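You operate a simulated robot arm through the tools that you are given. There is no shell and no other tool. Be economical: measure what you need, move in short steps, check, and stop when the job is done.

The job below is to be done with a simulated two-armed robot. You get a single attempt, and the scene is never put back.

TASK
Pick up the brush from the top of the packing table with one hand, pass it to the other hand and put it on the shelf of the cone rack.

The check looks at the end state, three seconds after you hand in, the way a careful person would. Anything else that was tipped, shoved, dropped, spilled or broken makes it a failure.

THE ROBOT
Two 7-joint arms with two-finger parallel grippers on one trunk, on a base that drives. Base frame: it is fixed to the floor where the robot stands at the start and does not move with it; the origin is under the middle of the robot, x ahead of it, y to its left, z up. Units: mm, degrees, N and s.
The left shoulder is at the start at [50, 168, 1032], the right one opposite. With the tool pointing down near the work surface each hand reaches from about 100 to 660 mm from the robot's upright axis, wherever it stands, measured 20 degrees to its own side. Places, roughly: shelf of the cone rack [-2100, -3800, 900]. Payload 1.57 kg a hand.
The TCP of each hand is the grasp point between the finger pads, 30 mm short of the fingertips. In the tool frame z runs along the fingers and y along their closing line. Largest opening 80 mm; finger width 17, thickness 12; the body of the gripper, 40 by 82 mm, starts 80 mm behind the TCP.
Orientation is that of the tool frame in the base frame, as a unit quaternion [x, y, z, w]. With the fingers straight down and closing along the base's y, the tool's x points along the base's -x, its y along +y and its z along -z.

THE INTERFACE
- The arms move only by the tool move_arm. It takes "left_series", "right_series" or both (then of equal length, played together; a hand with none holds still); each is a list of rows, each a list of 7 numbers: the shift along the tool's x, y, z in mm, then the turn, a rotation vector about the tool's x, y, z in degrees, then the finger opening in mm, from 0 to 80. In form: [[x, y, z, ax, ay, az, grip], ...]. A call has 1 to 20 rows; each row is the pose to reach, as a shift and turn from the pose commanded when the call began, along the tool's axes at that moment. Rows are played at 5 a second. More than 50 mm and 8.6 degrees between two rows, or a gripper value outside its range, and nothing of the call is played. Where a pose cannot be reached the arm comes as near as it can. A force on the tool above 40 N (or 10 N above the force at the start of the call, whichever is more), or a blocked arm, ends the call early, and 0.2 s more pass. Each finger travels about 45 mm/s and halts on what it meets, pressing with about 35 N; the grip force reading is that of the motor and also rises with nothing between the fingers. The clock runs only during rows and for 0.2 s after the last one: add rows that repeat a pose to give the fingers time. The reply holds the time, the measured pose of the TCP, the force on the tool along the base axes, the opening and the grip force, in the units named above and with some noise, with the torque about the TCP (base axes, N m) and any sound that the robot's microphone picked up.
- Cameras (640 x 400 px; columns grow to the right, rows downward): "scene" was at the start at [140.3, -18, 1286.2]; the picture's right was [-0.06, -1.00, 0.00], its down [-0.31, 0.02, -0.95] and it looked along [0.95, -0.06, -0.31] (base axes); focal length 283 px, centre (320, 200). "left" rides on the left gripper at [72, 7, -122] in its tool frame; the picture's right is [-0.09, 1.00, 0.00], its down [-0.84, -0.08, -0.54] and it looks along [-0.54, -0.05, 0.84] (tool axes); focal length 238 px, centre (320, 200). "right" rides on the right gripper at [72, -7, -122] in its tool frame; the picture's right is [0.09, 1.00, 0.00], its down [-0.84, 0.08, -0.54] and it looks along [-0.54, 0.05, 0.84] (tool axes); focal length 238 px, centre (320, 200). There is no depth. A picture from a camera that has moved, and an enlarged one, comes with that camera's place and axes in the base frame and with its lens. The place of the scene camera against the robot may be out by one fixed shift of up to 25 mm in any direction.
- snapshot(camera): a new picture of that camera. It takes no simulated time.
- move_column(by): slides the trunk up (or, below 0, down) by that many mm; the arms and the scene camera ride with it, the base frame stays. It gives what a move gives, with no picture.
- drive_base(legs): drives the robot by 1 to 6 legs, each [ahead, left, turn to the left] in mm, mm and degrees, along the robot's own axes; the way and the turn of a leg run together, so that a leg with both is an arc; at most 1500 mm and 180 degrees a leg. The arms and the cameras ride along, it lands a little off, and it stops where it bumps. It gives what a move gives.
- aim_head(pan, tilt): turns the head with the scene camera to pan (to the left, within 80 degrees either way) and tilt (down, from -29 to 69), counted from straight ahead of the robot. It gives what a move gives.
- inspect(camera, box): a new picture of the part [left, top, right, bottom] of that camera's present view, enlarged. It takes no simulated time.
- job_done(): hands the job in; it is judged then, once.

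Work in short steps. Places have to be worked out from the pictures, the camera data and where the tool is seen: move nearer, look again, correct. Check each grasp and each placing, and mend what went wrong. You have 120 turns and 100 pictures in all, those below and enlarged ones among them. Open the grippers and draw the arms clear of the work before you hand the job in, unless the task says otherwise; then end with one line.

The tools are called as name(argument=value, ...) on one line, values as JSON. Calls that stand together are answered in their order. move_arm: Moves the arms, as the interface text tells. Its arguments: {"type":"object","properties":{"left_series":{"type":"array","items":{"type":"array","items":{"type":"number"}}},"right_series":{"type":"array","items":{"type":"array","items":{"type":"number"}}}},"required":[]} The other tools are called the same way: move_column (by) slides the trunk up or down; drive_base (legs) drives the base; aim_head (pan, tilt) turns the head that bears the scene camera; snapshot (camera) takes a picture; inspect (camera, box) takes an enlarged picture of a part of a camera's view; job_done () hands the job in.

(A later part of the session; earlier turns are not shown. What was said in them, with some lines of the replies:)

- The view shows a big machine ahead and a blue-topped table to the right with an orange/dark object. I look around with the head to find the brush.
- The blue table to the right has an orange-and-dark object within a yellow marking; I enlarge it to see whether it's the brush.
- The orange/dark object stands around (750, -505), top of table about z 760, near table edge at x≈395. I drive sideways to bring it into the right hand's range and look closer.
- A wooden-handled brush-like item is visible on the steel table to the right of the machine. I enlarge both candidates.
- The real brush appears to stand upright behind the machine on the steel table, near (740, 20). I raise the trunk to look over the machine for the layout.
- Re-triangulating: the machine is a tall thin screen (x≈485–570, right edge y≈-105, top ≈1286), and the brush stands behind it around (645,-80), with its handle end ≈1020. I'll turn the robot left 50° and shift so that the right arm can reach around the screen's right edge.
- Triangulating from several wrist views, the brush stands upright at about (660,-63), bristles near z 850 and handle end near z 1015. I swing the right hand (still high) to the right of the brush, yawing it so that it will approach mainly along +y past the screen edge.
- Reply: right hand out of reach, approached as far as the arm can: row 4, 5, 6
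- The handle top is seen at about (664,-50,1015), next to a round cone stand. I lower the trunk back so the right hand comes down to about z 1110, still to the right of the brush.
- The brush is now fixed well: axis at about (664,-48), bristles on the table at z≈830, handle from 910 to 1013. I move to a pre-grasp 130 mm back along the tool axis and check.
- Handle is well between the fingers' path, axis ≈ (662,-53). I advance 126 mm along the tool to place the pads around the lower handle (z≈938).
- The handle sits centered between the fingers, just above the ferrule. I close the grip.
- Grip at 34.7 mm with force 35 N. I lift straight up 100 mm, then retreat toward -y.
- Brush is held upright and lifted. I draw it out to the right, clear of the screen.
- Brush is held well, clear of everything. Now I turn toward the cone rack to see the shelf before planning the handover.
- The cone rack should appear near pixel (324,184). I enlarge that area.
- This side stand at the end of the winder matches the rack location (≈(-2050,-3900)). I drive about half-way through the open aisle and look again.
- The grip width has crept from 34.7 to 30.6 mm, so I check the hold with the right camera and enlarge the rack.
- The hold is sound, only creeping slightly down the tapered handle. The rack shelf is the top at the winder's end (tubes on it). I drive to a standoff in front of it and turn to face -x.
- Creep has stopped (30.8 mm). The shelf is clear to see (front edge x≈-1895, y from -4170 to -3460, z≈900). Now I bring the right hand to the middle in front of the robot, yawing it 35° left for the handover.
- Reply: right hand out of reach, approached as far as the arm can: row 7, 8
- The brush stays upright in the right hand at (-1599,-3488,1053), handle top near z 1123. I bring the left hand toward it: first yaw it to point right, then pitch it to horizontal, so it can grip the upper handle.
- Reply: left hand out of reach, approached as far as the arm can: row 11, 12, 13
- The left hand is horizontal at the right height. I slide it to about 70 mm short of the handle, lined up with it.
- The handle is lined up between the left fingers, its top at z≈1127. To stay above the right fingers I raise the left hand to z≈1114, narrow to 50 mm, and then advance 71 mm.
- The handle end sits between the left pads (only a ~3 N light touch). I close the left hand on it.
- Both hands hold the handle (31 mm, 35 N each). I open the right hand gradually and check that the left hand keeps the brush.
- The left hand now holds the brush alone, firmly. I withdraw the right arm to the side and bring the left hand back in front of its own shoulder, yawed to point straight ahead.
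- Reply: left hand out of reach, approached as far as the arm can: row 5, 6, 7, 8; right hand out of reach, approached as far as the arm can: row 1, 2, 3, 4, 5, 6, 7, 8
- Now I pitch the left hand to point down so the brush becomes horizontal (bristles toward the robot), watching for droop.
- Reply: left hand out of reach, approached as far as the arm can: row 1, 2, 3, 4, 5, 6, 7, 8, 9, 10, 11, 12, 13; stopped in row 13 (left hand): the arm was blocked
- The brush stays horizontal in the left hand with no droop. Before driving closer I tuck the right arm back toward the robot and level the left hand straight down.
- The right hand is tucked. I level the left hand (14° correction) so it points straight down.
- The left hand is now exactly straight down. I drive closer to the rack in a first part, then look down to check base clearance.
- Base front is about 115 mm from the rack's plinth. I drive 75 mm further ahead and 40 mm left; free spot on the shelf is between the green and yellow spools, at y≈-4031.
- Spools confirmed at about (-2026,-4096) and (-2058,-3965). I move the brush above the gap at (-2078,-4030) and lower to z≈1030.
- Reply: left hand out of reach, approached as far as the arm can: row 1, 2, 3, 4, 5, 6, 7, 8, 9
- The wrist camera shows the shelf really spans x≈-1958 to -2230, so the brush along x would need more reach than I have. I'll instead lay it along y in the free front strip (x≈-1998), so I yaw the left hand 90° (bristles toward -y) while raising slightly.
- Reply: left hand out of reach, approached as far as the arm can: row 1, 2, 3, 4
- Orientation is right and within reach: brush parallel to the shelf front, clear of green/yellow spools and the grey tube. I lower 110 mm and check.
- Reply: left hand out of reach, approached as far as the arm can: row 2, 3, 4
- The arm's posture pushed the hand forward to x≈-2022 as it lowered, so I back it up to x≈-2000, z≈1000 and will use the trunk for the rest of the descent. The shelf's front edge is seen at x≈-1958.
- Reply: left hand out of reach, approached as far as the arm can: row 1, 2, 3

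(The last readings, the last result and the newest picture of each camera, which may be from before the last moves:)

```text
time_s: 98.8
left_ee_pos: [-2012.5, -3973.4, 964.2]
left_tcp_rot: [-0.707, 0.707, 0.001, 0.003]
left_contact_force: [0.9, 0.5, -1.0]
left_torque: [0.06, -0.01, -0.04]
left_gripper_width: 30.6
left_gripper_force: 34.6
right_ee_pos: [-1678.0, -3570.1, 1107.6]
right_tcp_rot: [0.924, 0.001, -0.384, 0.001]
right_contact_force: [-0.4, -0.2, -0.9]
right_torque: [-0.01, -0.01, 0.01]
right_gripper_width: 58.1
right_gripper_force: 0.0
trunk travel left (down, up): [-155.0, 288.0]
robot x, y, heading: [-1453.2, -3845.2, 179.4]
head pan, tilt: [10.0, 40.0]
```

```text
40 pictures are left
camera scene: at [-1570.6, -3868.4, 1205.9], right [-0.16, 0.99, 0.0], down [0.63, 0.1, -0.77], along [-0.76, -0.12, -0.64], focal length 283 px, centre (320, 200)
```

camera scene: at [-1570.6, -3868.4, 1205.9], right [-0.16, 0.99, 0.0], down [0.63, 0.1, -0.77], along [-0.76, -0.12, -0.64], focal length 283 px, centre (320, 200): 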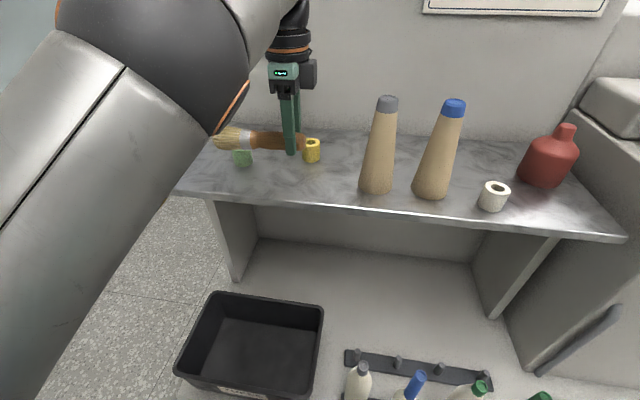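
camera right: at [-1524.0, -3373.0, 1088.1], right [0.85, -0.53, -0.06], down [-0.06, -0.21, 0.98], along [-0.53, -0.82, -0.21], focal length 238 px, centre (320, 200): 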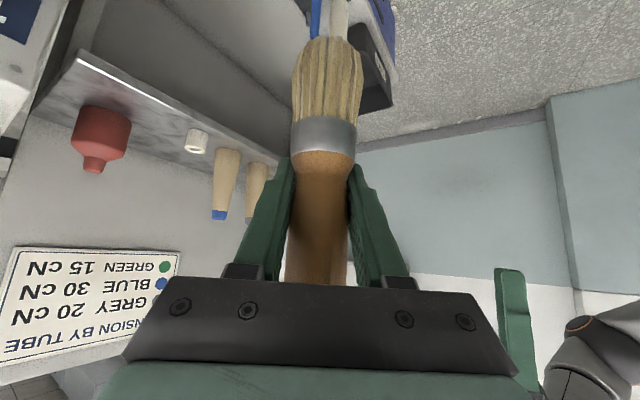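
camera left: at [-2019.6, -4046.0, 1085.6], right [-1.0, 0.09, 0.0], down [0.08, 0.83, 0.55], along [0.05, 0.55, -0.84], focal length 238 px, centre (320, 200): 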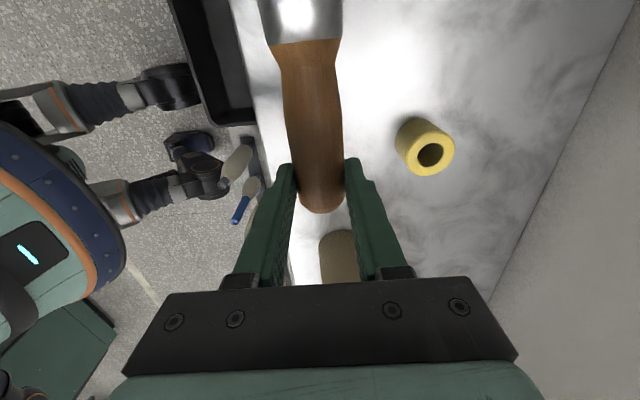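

The brush is over the front strip but I want a bit more distance to the green spool, so I back the base by 13 mm, then lower the trunk by 25 mm.

drive_base(legs=[[-13, 0, 0]])

move_column(by=-25)

snapshot(camera="left")

inspect(camera="scene", box=[160, 60, 400, 220])

```text
time_s: 99.6
left_ee_pos: [-1999.3, -3973.5, 964.3]
left_tcp_rot: [-0.707, 0.708, 0.002, 0.004]
left_contact_force: [-0.1, 0.1, -0.6]
left_torque: [0.04, 0.01, 0.01]
left_gripper_width: 30.5
left_gripper_force: 35.4
right_ee_pos: [-1665.8, -3569.9, 1106.3]
right_tcp_rot: [0.923, 0.002, -0.384, 0.002]
right_contact_force: [0.4, -0.8, -0.2]
right_torque: [-0.02, 0.0, 0.01]
right_gripper_width: 58.0
right_gripper_force: 0.0
trunk travel left (down, up): [-155.0, 288.0]
robot x, y, heading: [-1442.5, -3843.6, 179.1]
head pan, tilt: [10.0, 40.0]
```

```text
time_s: 100.3
left_ee_pos: [-1999.9, -3975.0, 940.1]
left_tcp_rot: [0.708, -0.706, -0.002, -0.004]
left_contact_force: [0.1, -0.2, -0.7]
left_torque: [0.04, 0.01, 0.0]
left_gripper_width: 30.4
left_gripper_force: 35.2
right_ee_pos: [-1664.8, -3569.9, 1084.1]
right_tcp_rot: [0.924, 0.002, -0.384, 0.002]
right_contact_force: [-0.1, -0.7, -0.2]
right_torque: [0.01, 0.02, 0.04]
right_gripper_width: 58.2
right_gripper_force: 0.1
trunk travel left (down, up): [-130.0, 313.0]
robot x, y, heading: [-1442.5, -3841.3, 179.3]
head pan, tilt: [10.0, 40.0]
```

```text
39 pictures are left
camera left: at [-2006.5, -4047.3, 1060.6], right [-1.0, 0.09, 0.0], down [0.07, 0.83, 0.55], along [0.05, 0.55, -0.84], focal length 238 px, centre (320, 200)
```

left: 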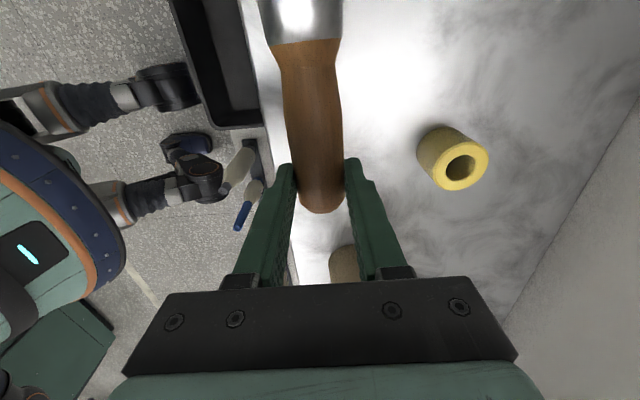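

```text
2.50 times, centred on (280, 140) of scene
camera zoom: at [-1557.5, -3868.6, 1180.9], right [-0.16, 0.99, 0.0], down [0.63, 0.1, -0.77], along [-0.76, -0.12, -0.64], focal length 707 px, centre (420, 350)
```

zoom: 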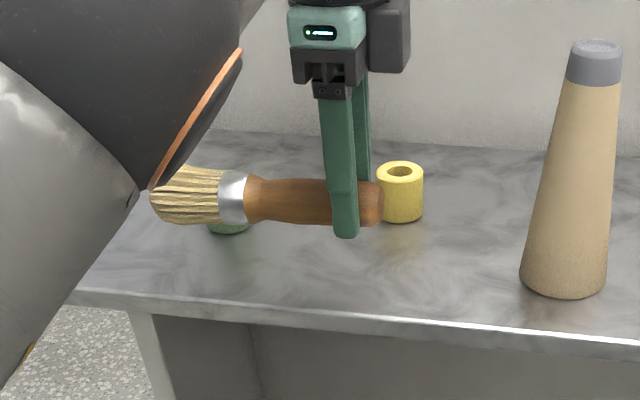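

Still above the shelf with good margins all around. I continue lowering in small steps, watching the force.

move_column(by=-15)

inspect(camera="scene", box=[160, 60, 400, 220])

```text
time_s: 100.9
left_ee_pos: [-1999.2, -3974.9, 925.0]
left_tcp_rot: [0.708, -0.706, -0.002, -0.004]
left_contact_force: [-0.6, 0.5, -0.1]
left_torque: [0.07, 0.03, 0.02]
left_gripper_width: 30.6
left_gripper_force: 34.7
right_ee_pos: [-1665.6, -3570.4, 1067.7]
right_tcp_rot: [0.924, 0.002, -0.383, 0.002]
right_contact_force: [-0.8, 0.5, 0.4]
right_torque: [-0.01, 0.0, 0.03]
right_gripper_width: 58.0
right_gripper_force: 0.0
trunk travel left (down, up): [-115.0, 328.0]
robot x, y, heading: [-1441.7, -3842.9, 179.3]
head pan, tilt: [10.0, 40.0]
```

```text
2.50 times, centred on (280, 140) of scene
camera zoom: at [-1557.5, -3868.6, 1165.9], right [-0.16, 0.99, 0.0], down [0.63, 0.1, -0.77], along [-0.76, -0.12, -0.64], focal length 707 px, centre (420, 350)
```

zoom: 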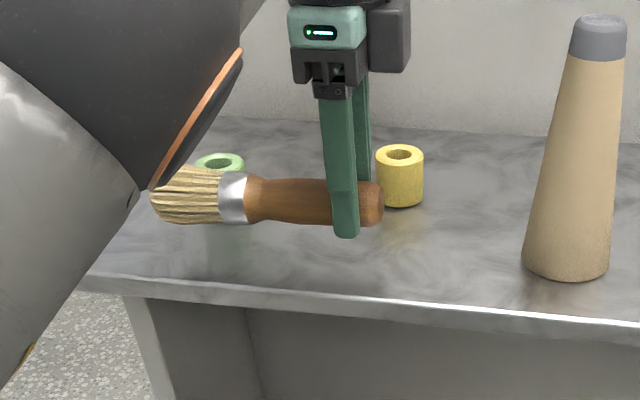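

By comparing the fingertip with the shelf edge I estimate the shelf top at z≈867, i.e. about 22 mm below the bristles. I lower 15 more, then fine steps.

move_column(by=-15)

move_column(by=-5)

inspect(camera="scene", box=[160, 60, 400, 220])

```text
time_s: 101.5
left_ee_pos: [-2000.4, -3975.1, 909.3]
left_tcp_rot: [0.707, -0.707, -0.002, -0.005]
left_contact_force: [0.4, 0.1, -0.9]
left_torque: [0.06, 0.0, -0.03]
left_gripper_width: 30.8
left_gripper_force: 34.9
right_ee_pos: [-1665.3, -3569.4, 1051.5]
right_tcp_rot: [0.924, 0.002, -0.383, 0.001]
right_contact_force: [-0.1, -0.5, 0.5]
right_torque: [-0.03, 0.02, 0.0]
right_gripper_width: 58.3
right_gripper_force: 0.1
trunk travel left (down, up): [-100.0, 343.0]
robot x, y, heading: [-1441.5, -3841.7, 179.1]
head pan, tilt: [10.0, 40.0]
```

```text
time_s: 102.1
left_ee_pos: [-2000.2, -3975.2, 905.3]
left_tcp_rot: [0.708, -0.706, -0.002, -0.004]
left_contact_force: [0.3, -0.4, -1.0]
left_torque: [0.09, -0.01, 0.0]
left_gripper_width: 30.4
left_gripper_force: 35.1
right_ee_pos: [-1664.6, -3569.8, 1047.7]
right_tcp_rot: [0.924, 0.002, -0.383, 0.001]
right_contact_force: [-0.7, -0.2, 0.7]
right_torque: [0.01, -0.03, 0.01]
right_gripper_width: 58.1
right_gripper_force: 0.0
trunk travel left (down, up): [-95.0, 348.0]
robot x, y, heading: [-1440.6, -3842.9, 178.8]
head pan, tilt: [10.0, 40.0]
```

```text
2.50 times, centred on (280, 140) of scene
camera zoom: at [-1557.6, -3868.5, 1145.9], right [-0.16, 0.99, 0.0], down [0.63, 0.1, -0.77], along [-0.76, -0.12, -0.64], focal length 707 px, centre (420, 350)
```

zoom: 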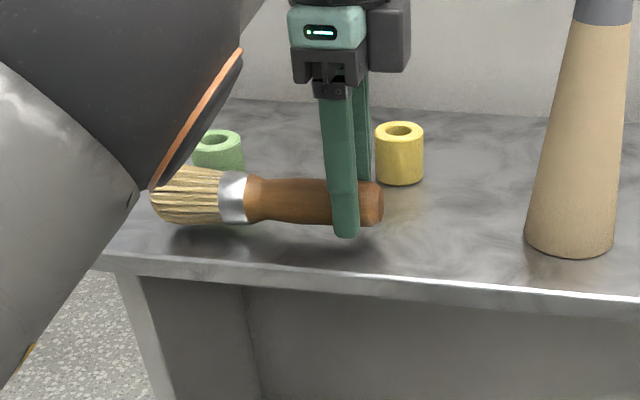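

No contact yet; shadow under the bristles is close. I step 4 mm at a time.

move_column(by=-4)

move_column(by=-4)

inspect(camera="scene", box=[160, 60, 400, 220])

```text
time_s: 102.6
left_ee_pos: [-1999.3, -3974.6, 900.6]
left_tcp_rot: [0.708, -0.706, -0.001, -0.003]
left_contact_force: [0.5, 1.1, 1.8]
left_torque: [-0.16, 0.02, -0.02]
left_gripper_width: 30.6
left_gripper_force: 34.9
right_ee_pos: [-1666.1, -3570.3, 1043.1]
right_tcp_rot: [0.923, 0.002, -0.384, 0.001]
right_contact_force: [0.0, 1.3, -0.4]
right_torque: [0.0, -0.03, -0.01]
right_gripper_width: 58.2
right_gripper_force: 0.0
trunk travel left (down, up): [-91.0, 352.0]
robot x, y, heading: [-1442.0, -3840.4, 179.2]
head pan, tilt: [10.0, 40.0]
```

```text
time_s: 103.1
left_ee_pos: [-1999.4, -3974.2, 898.0]
left_tcp_rot: [0.708, -0.707, -0.002, -0.002]
left_contact_force: [-0.2, 1.6, 6.3]
left_torque: [-0.92, 0.0, -0.1]
left_gripper_width: 30.5
left_gripper_force: 34.7
right_ee_pos: [-1663.6, -3570.5, 1038.3]
right_tcp_rot: [0.924, 0.002, -0.383, 0.003]
right_contact_force: [0.8, -0.5, 0.3]
right_torque: [-0.02, 0.01, -0.02]
right_gripper_width: 58.0
right_gripper_force: 0.1
trunk travel left (down, up): [-87.0, 356.0]
robot x, y, heading: [-1444.3, -3840.8, 179.5]
head pan, tilt: [10.0, 40.0]
```

```text
2.50 times, centred on (280, 140) of scene
camera zoom: at [-1557.1, -3868.1, 1138.0], right [-0.16, 0.99, 0.0], down [0.63, 0.1, -0.77], along [-0.76, -0.12, -0.64], focal length 707 px, centre (420, 350)
```

zoom: 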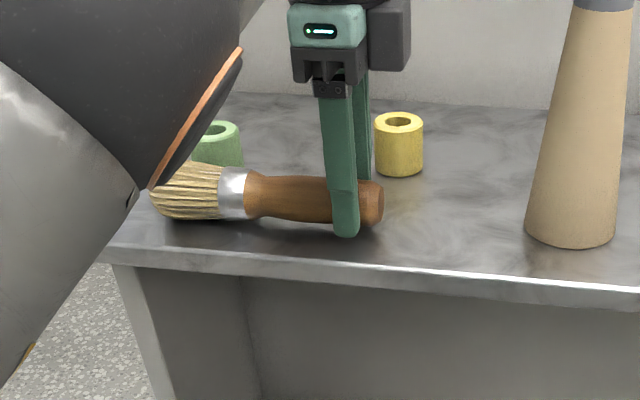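

Bristles are on the shelf (6 N, lever torque), the handle end a few mm above. I open the left fingers slowly to let it settle.

move_arm(left_series=[[0, 0, 0, 0, 0, 0, 31], [0, 0, 0, 0, 0, 0, 33], [0, 0, 0, 0, 0, 0, 36], [0, 0, 0, 0, 0, 0, 40], [0, 0, 0, 0, 0, 0, 46], [0, 0, 0, 0, 0, 0, 50], [0, 0, 0, 0, 0, 0, 50]])

inspect(camera="scene", box=[160, 60, 400, 220])

snapshot(camera="left")

```text
time_s: 104.7
left_ee_pos: [-1999.7, -3974.0, 896.1]
left_tcp_rot: [0.707, -0.707, -0.002, -0.004]
left_contact_force: [-0.3, 0.1, -0.3]
left_torque: [-0.02, 0.0, 0.01]
left_gripper_width: 50.0
left_gripper_force: 0.1
right_ee_pos: [-1666.0, -3568.9, 1039.9]
right_tcp_rot: [0.923, 0.002, -0.384, 0.001]
right_contact_force: [0.6, 0.1, -0.2]
right_torque: [0.03, -0.03, -0.02]
right_gripper_width: 57.8
right_gripper_force: 0.0
trunk travel left (down, up): [-87.0, 356.0]
robot x, y, heading: [-1441.5, -3843.3, 179.4]
head pan, tilt: [10.0, 40.0]
```

```text
2.50 times, centred on (280, 140) of scene
camera zoom: at [-1557.6, -3868.5, 1137.9], right [-0.16, 0.99, 0.0], down [0.63, 0.1, -0.77], along [-0.76, -0.12, -0.64], focal length 707 px, centre (420, 350)
```

zoom: 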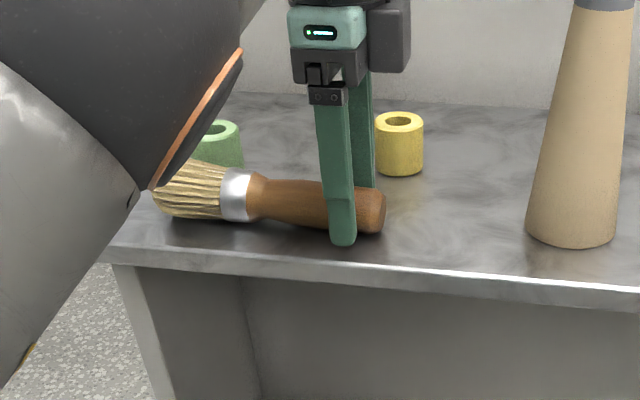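

```text
33 pictures are left
camera left: at [-2006.6, -4047.1, 1017.7], right [-1.0, 0.09, 0.0], down [0.07, 0.83, 0.55], along [0.05, 0.55, -0.84], focal length 238 px, centre (320, 200)
```

left: 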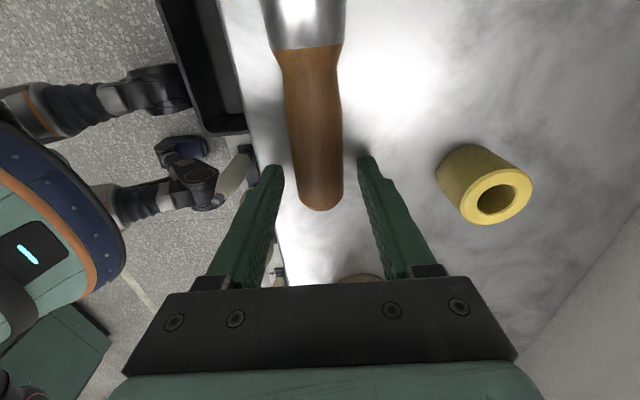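

The brush lies at rest on the shelf, between open fingers. I raise the trunk straight up, back the robot off and check.

move_column(by=200)

drive_base(legs=[[-350, 0, 0]])

aim_head(pan=10, tilt=35)

snapshot(camera="scene")

snapshot(camera="left")

```text
time_s: 106.9
left_ee_pos: [-1999.8, -3973.8, 1096.4]
left_tcp_rot: [0.708, -0.707, -0.002, -0.004]
left_contact_force: [1.1, 0.6, -0.4]
left_torque: [-0.01, -0.03, 0.0]
left_gripper_width: 49.9
left_gripper_force: 0.1
right_ee_pos: [-1665.2, -3570.0, 1238.3]
right_tcp_rot: [0.923, 0.001, -0.384, 0.001]
right_contact_force: [-0.6, -1.3, -0.1]
right_torque: [0.03, 0.0, 0.02]
right_gripper_width: 57.9
right_gripper_force: 0.1
trunk travel left (down, up): [-287.0, 156.0]
robot x, y, heading: [-1442.0, -3841.6, 179.4]
head pan, tilt: [10.0, 40.0]
```

```text
time_s: 109.2
left_ee_pos: [-1653.8, -3978.3, 1096.9]
left_tcp_rot: [-0.707, 0.707, 0.002, 0.004]
left_contact_force: [0.4, 0.0, 0.6]
left_torque: [-0.05, 0.02, -0.02]
left_gripper_width: 50.0
left_gripper_force: 0.0
right_ee_pos: [-1318.3, -3574.7, 1239.2]
right_tcp_rot: [0.924, 0.001, -0.383, 0.001]
right_contact_force: [-0.2, -0.2, -0.5]
right_torque: [-0.02, -0.03, -0.03]
right_gripper_width: 58.0
right_gripper_force: 0.0
trunk travel left (down, up): [-287.0, 156.0]
robot x, y, heading: [-1089.2, -3846.9, 179.4]
head pan, tilt: [10.0, 40.0]
```

```text
time_s: 109.8
left_ee_pos: [-1652.2, -3979.4, 1096.6]
left_tcp_rot: [0.707, -0.707, -0.002, -0.005]
left_contact_force: [0.7, -0.1, -0.1]
left_torque: [0.01, 0.03, -0.02]
left_gripper_width: 50.1
left_gripper_force: 0.0
right_ee_pos: [-1317.8, -3575.2, 1238.9]
right_tcp_rot: [0.924, 0.002, -0.383, 0.001]
right_contact_force: [-0.2, -0.2, -1.0]
right_torque: [0.0, 0.0, 0.0]
right_gripper_width: 58.0
right_gripper_force: 0.1
trunk travel left (down, up): [-287.0, 156.0]
robot x, y, heading: [-1096.6, -3852.3, 178.9]
head pan, tilt: [10.0, 35.0]
```

```text
32 pictures are left
camera scene: at [-1214.1, -3873.8, 1345.4], right [-0.16, 0.99, 0.0], down [0.57, 0.09, -0.82], along [-0.81, -0.13, -0.57], focal length 283 px, centre (320, 200)
```

scene: 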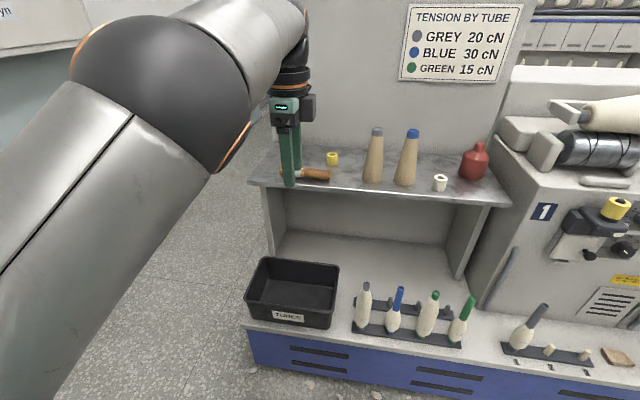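

```text
31 pictures are left
camera left: at [-1660.2, -4052.2, 1217.7], right [-1.0, 0.09, 0.0], down [0.07, 0.83, 0.55], along [0.05, 0.55, -0.84], focal length 238 px, centre (320, 200)
```

left: 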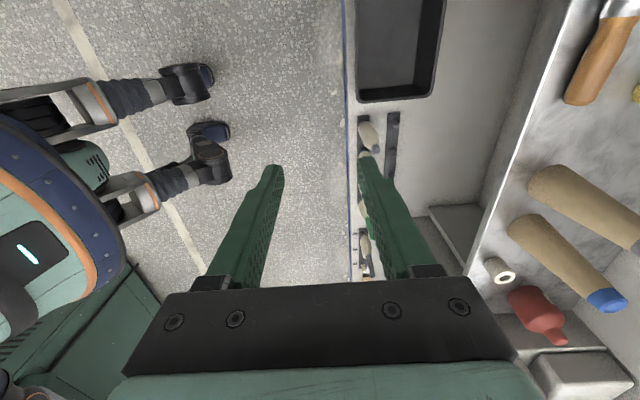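

Everything else on the rack stands. I shift right a little to see the whole brush past the arm for a last check.

drive_base(legs=[[0, 350, 0]])

aim_head(pan=-5, tilt=35)

snapshot(camera="scene")

```text
time_s: 113.4
left_ee_pos: [-1657.0, -4326.2, 1095.6]
left_tcp_rot: [0.709, -0.705, -0.002, -0.005]
left_contact_force: [-1.3, -0.3, -0.1]
left_torque: [-0.02, 0.02, -0.01]
left_gripper_width: 49.9
left_gripper_force: 0.0
right_ee_pos: [-1323.8, -3921.3, 1239.1]
right_tcp_rot: [0.924, 0.003, -0.383, 0.002]
right_contact_force: [-0.5, 0.4, -0.6]
right_torque: [0.01, -0.02, -0.01]
right_gripper_width: 58.1
right_gripper_force: 0.2
trunk travel left (down, up): [-287.0, 156.0]
robot x, y, heading: [-1098.5, -4194.1, 179.1]
head pan, tilt: [10.0, 35.0]
```

```text
time_s: 114.2
left_ee_pos: [-1656.3, -4326.3, 1096.0]
left_tcp_rot: [0.708, -0.706, -0.002, -0.004]
left_contact_force: [0.5, -0.3, -0.2]
left_torque: [0.03, -0.04, 0.03]
left_gripper_width: 50.1
left_gripper_force: 0.1
right_ee_pos: [-1323.0, -3921.3, 1239.2]
right_tcp_rot: [0.924, 0.002, -0.383, 0.001]
right_contact_force: [0.2, -0.3, 0.3]
right_torque: [0.03, -0.03, -0.04]
right_gripper_width: 58.1
right_gripper_force: 0.1
trunk travel left (down, up): [-287.0, 156.0]
robot x, y, heading: [-1100.3, -4189.6, 179.5]
head pan, tilt: [-5.0, 35.0]
```

```text
30 pictures are left
camera scene: at [-1219.2, -4196.1, 1345.4], right [0.1, 1.0, 0.0], down [0.57, -0.06, -0.82], along [-0.82, 0.08, -0.57], focal length 283 px, centre (320, 200)
```

scene: 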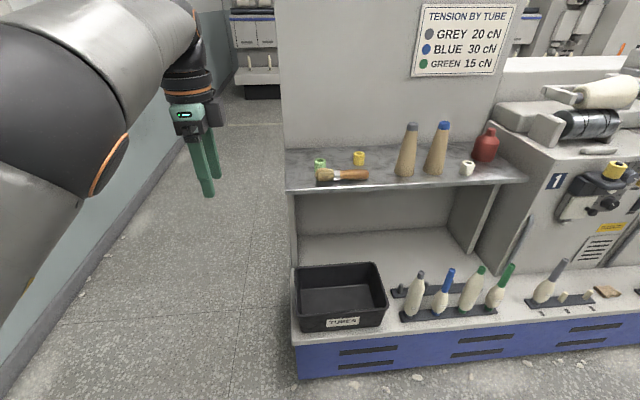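

The brush lies flat and still on the shelf, with the spools, tubes and bottle undisturbed. The grippers are open and both arms are clear, so I hand in.

job_done()

```text
The job is handed in.
```

The brush was picked up with the right hand, passed to the left, and now lies on the front of the cone rack shelf; in the last picture nothing else on the rack looked disturbed.
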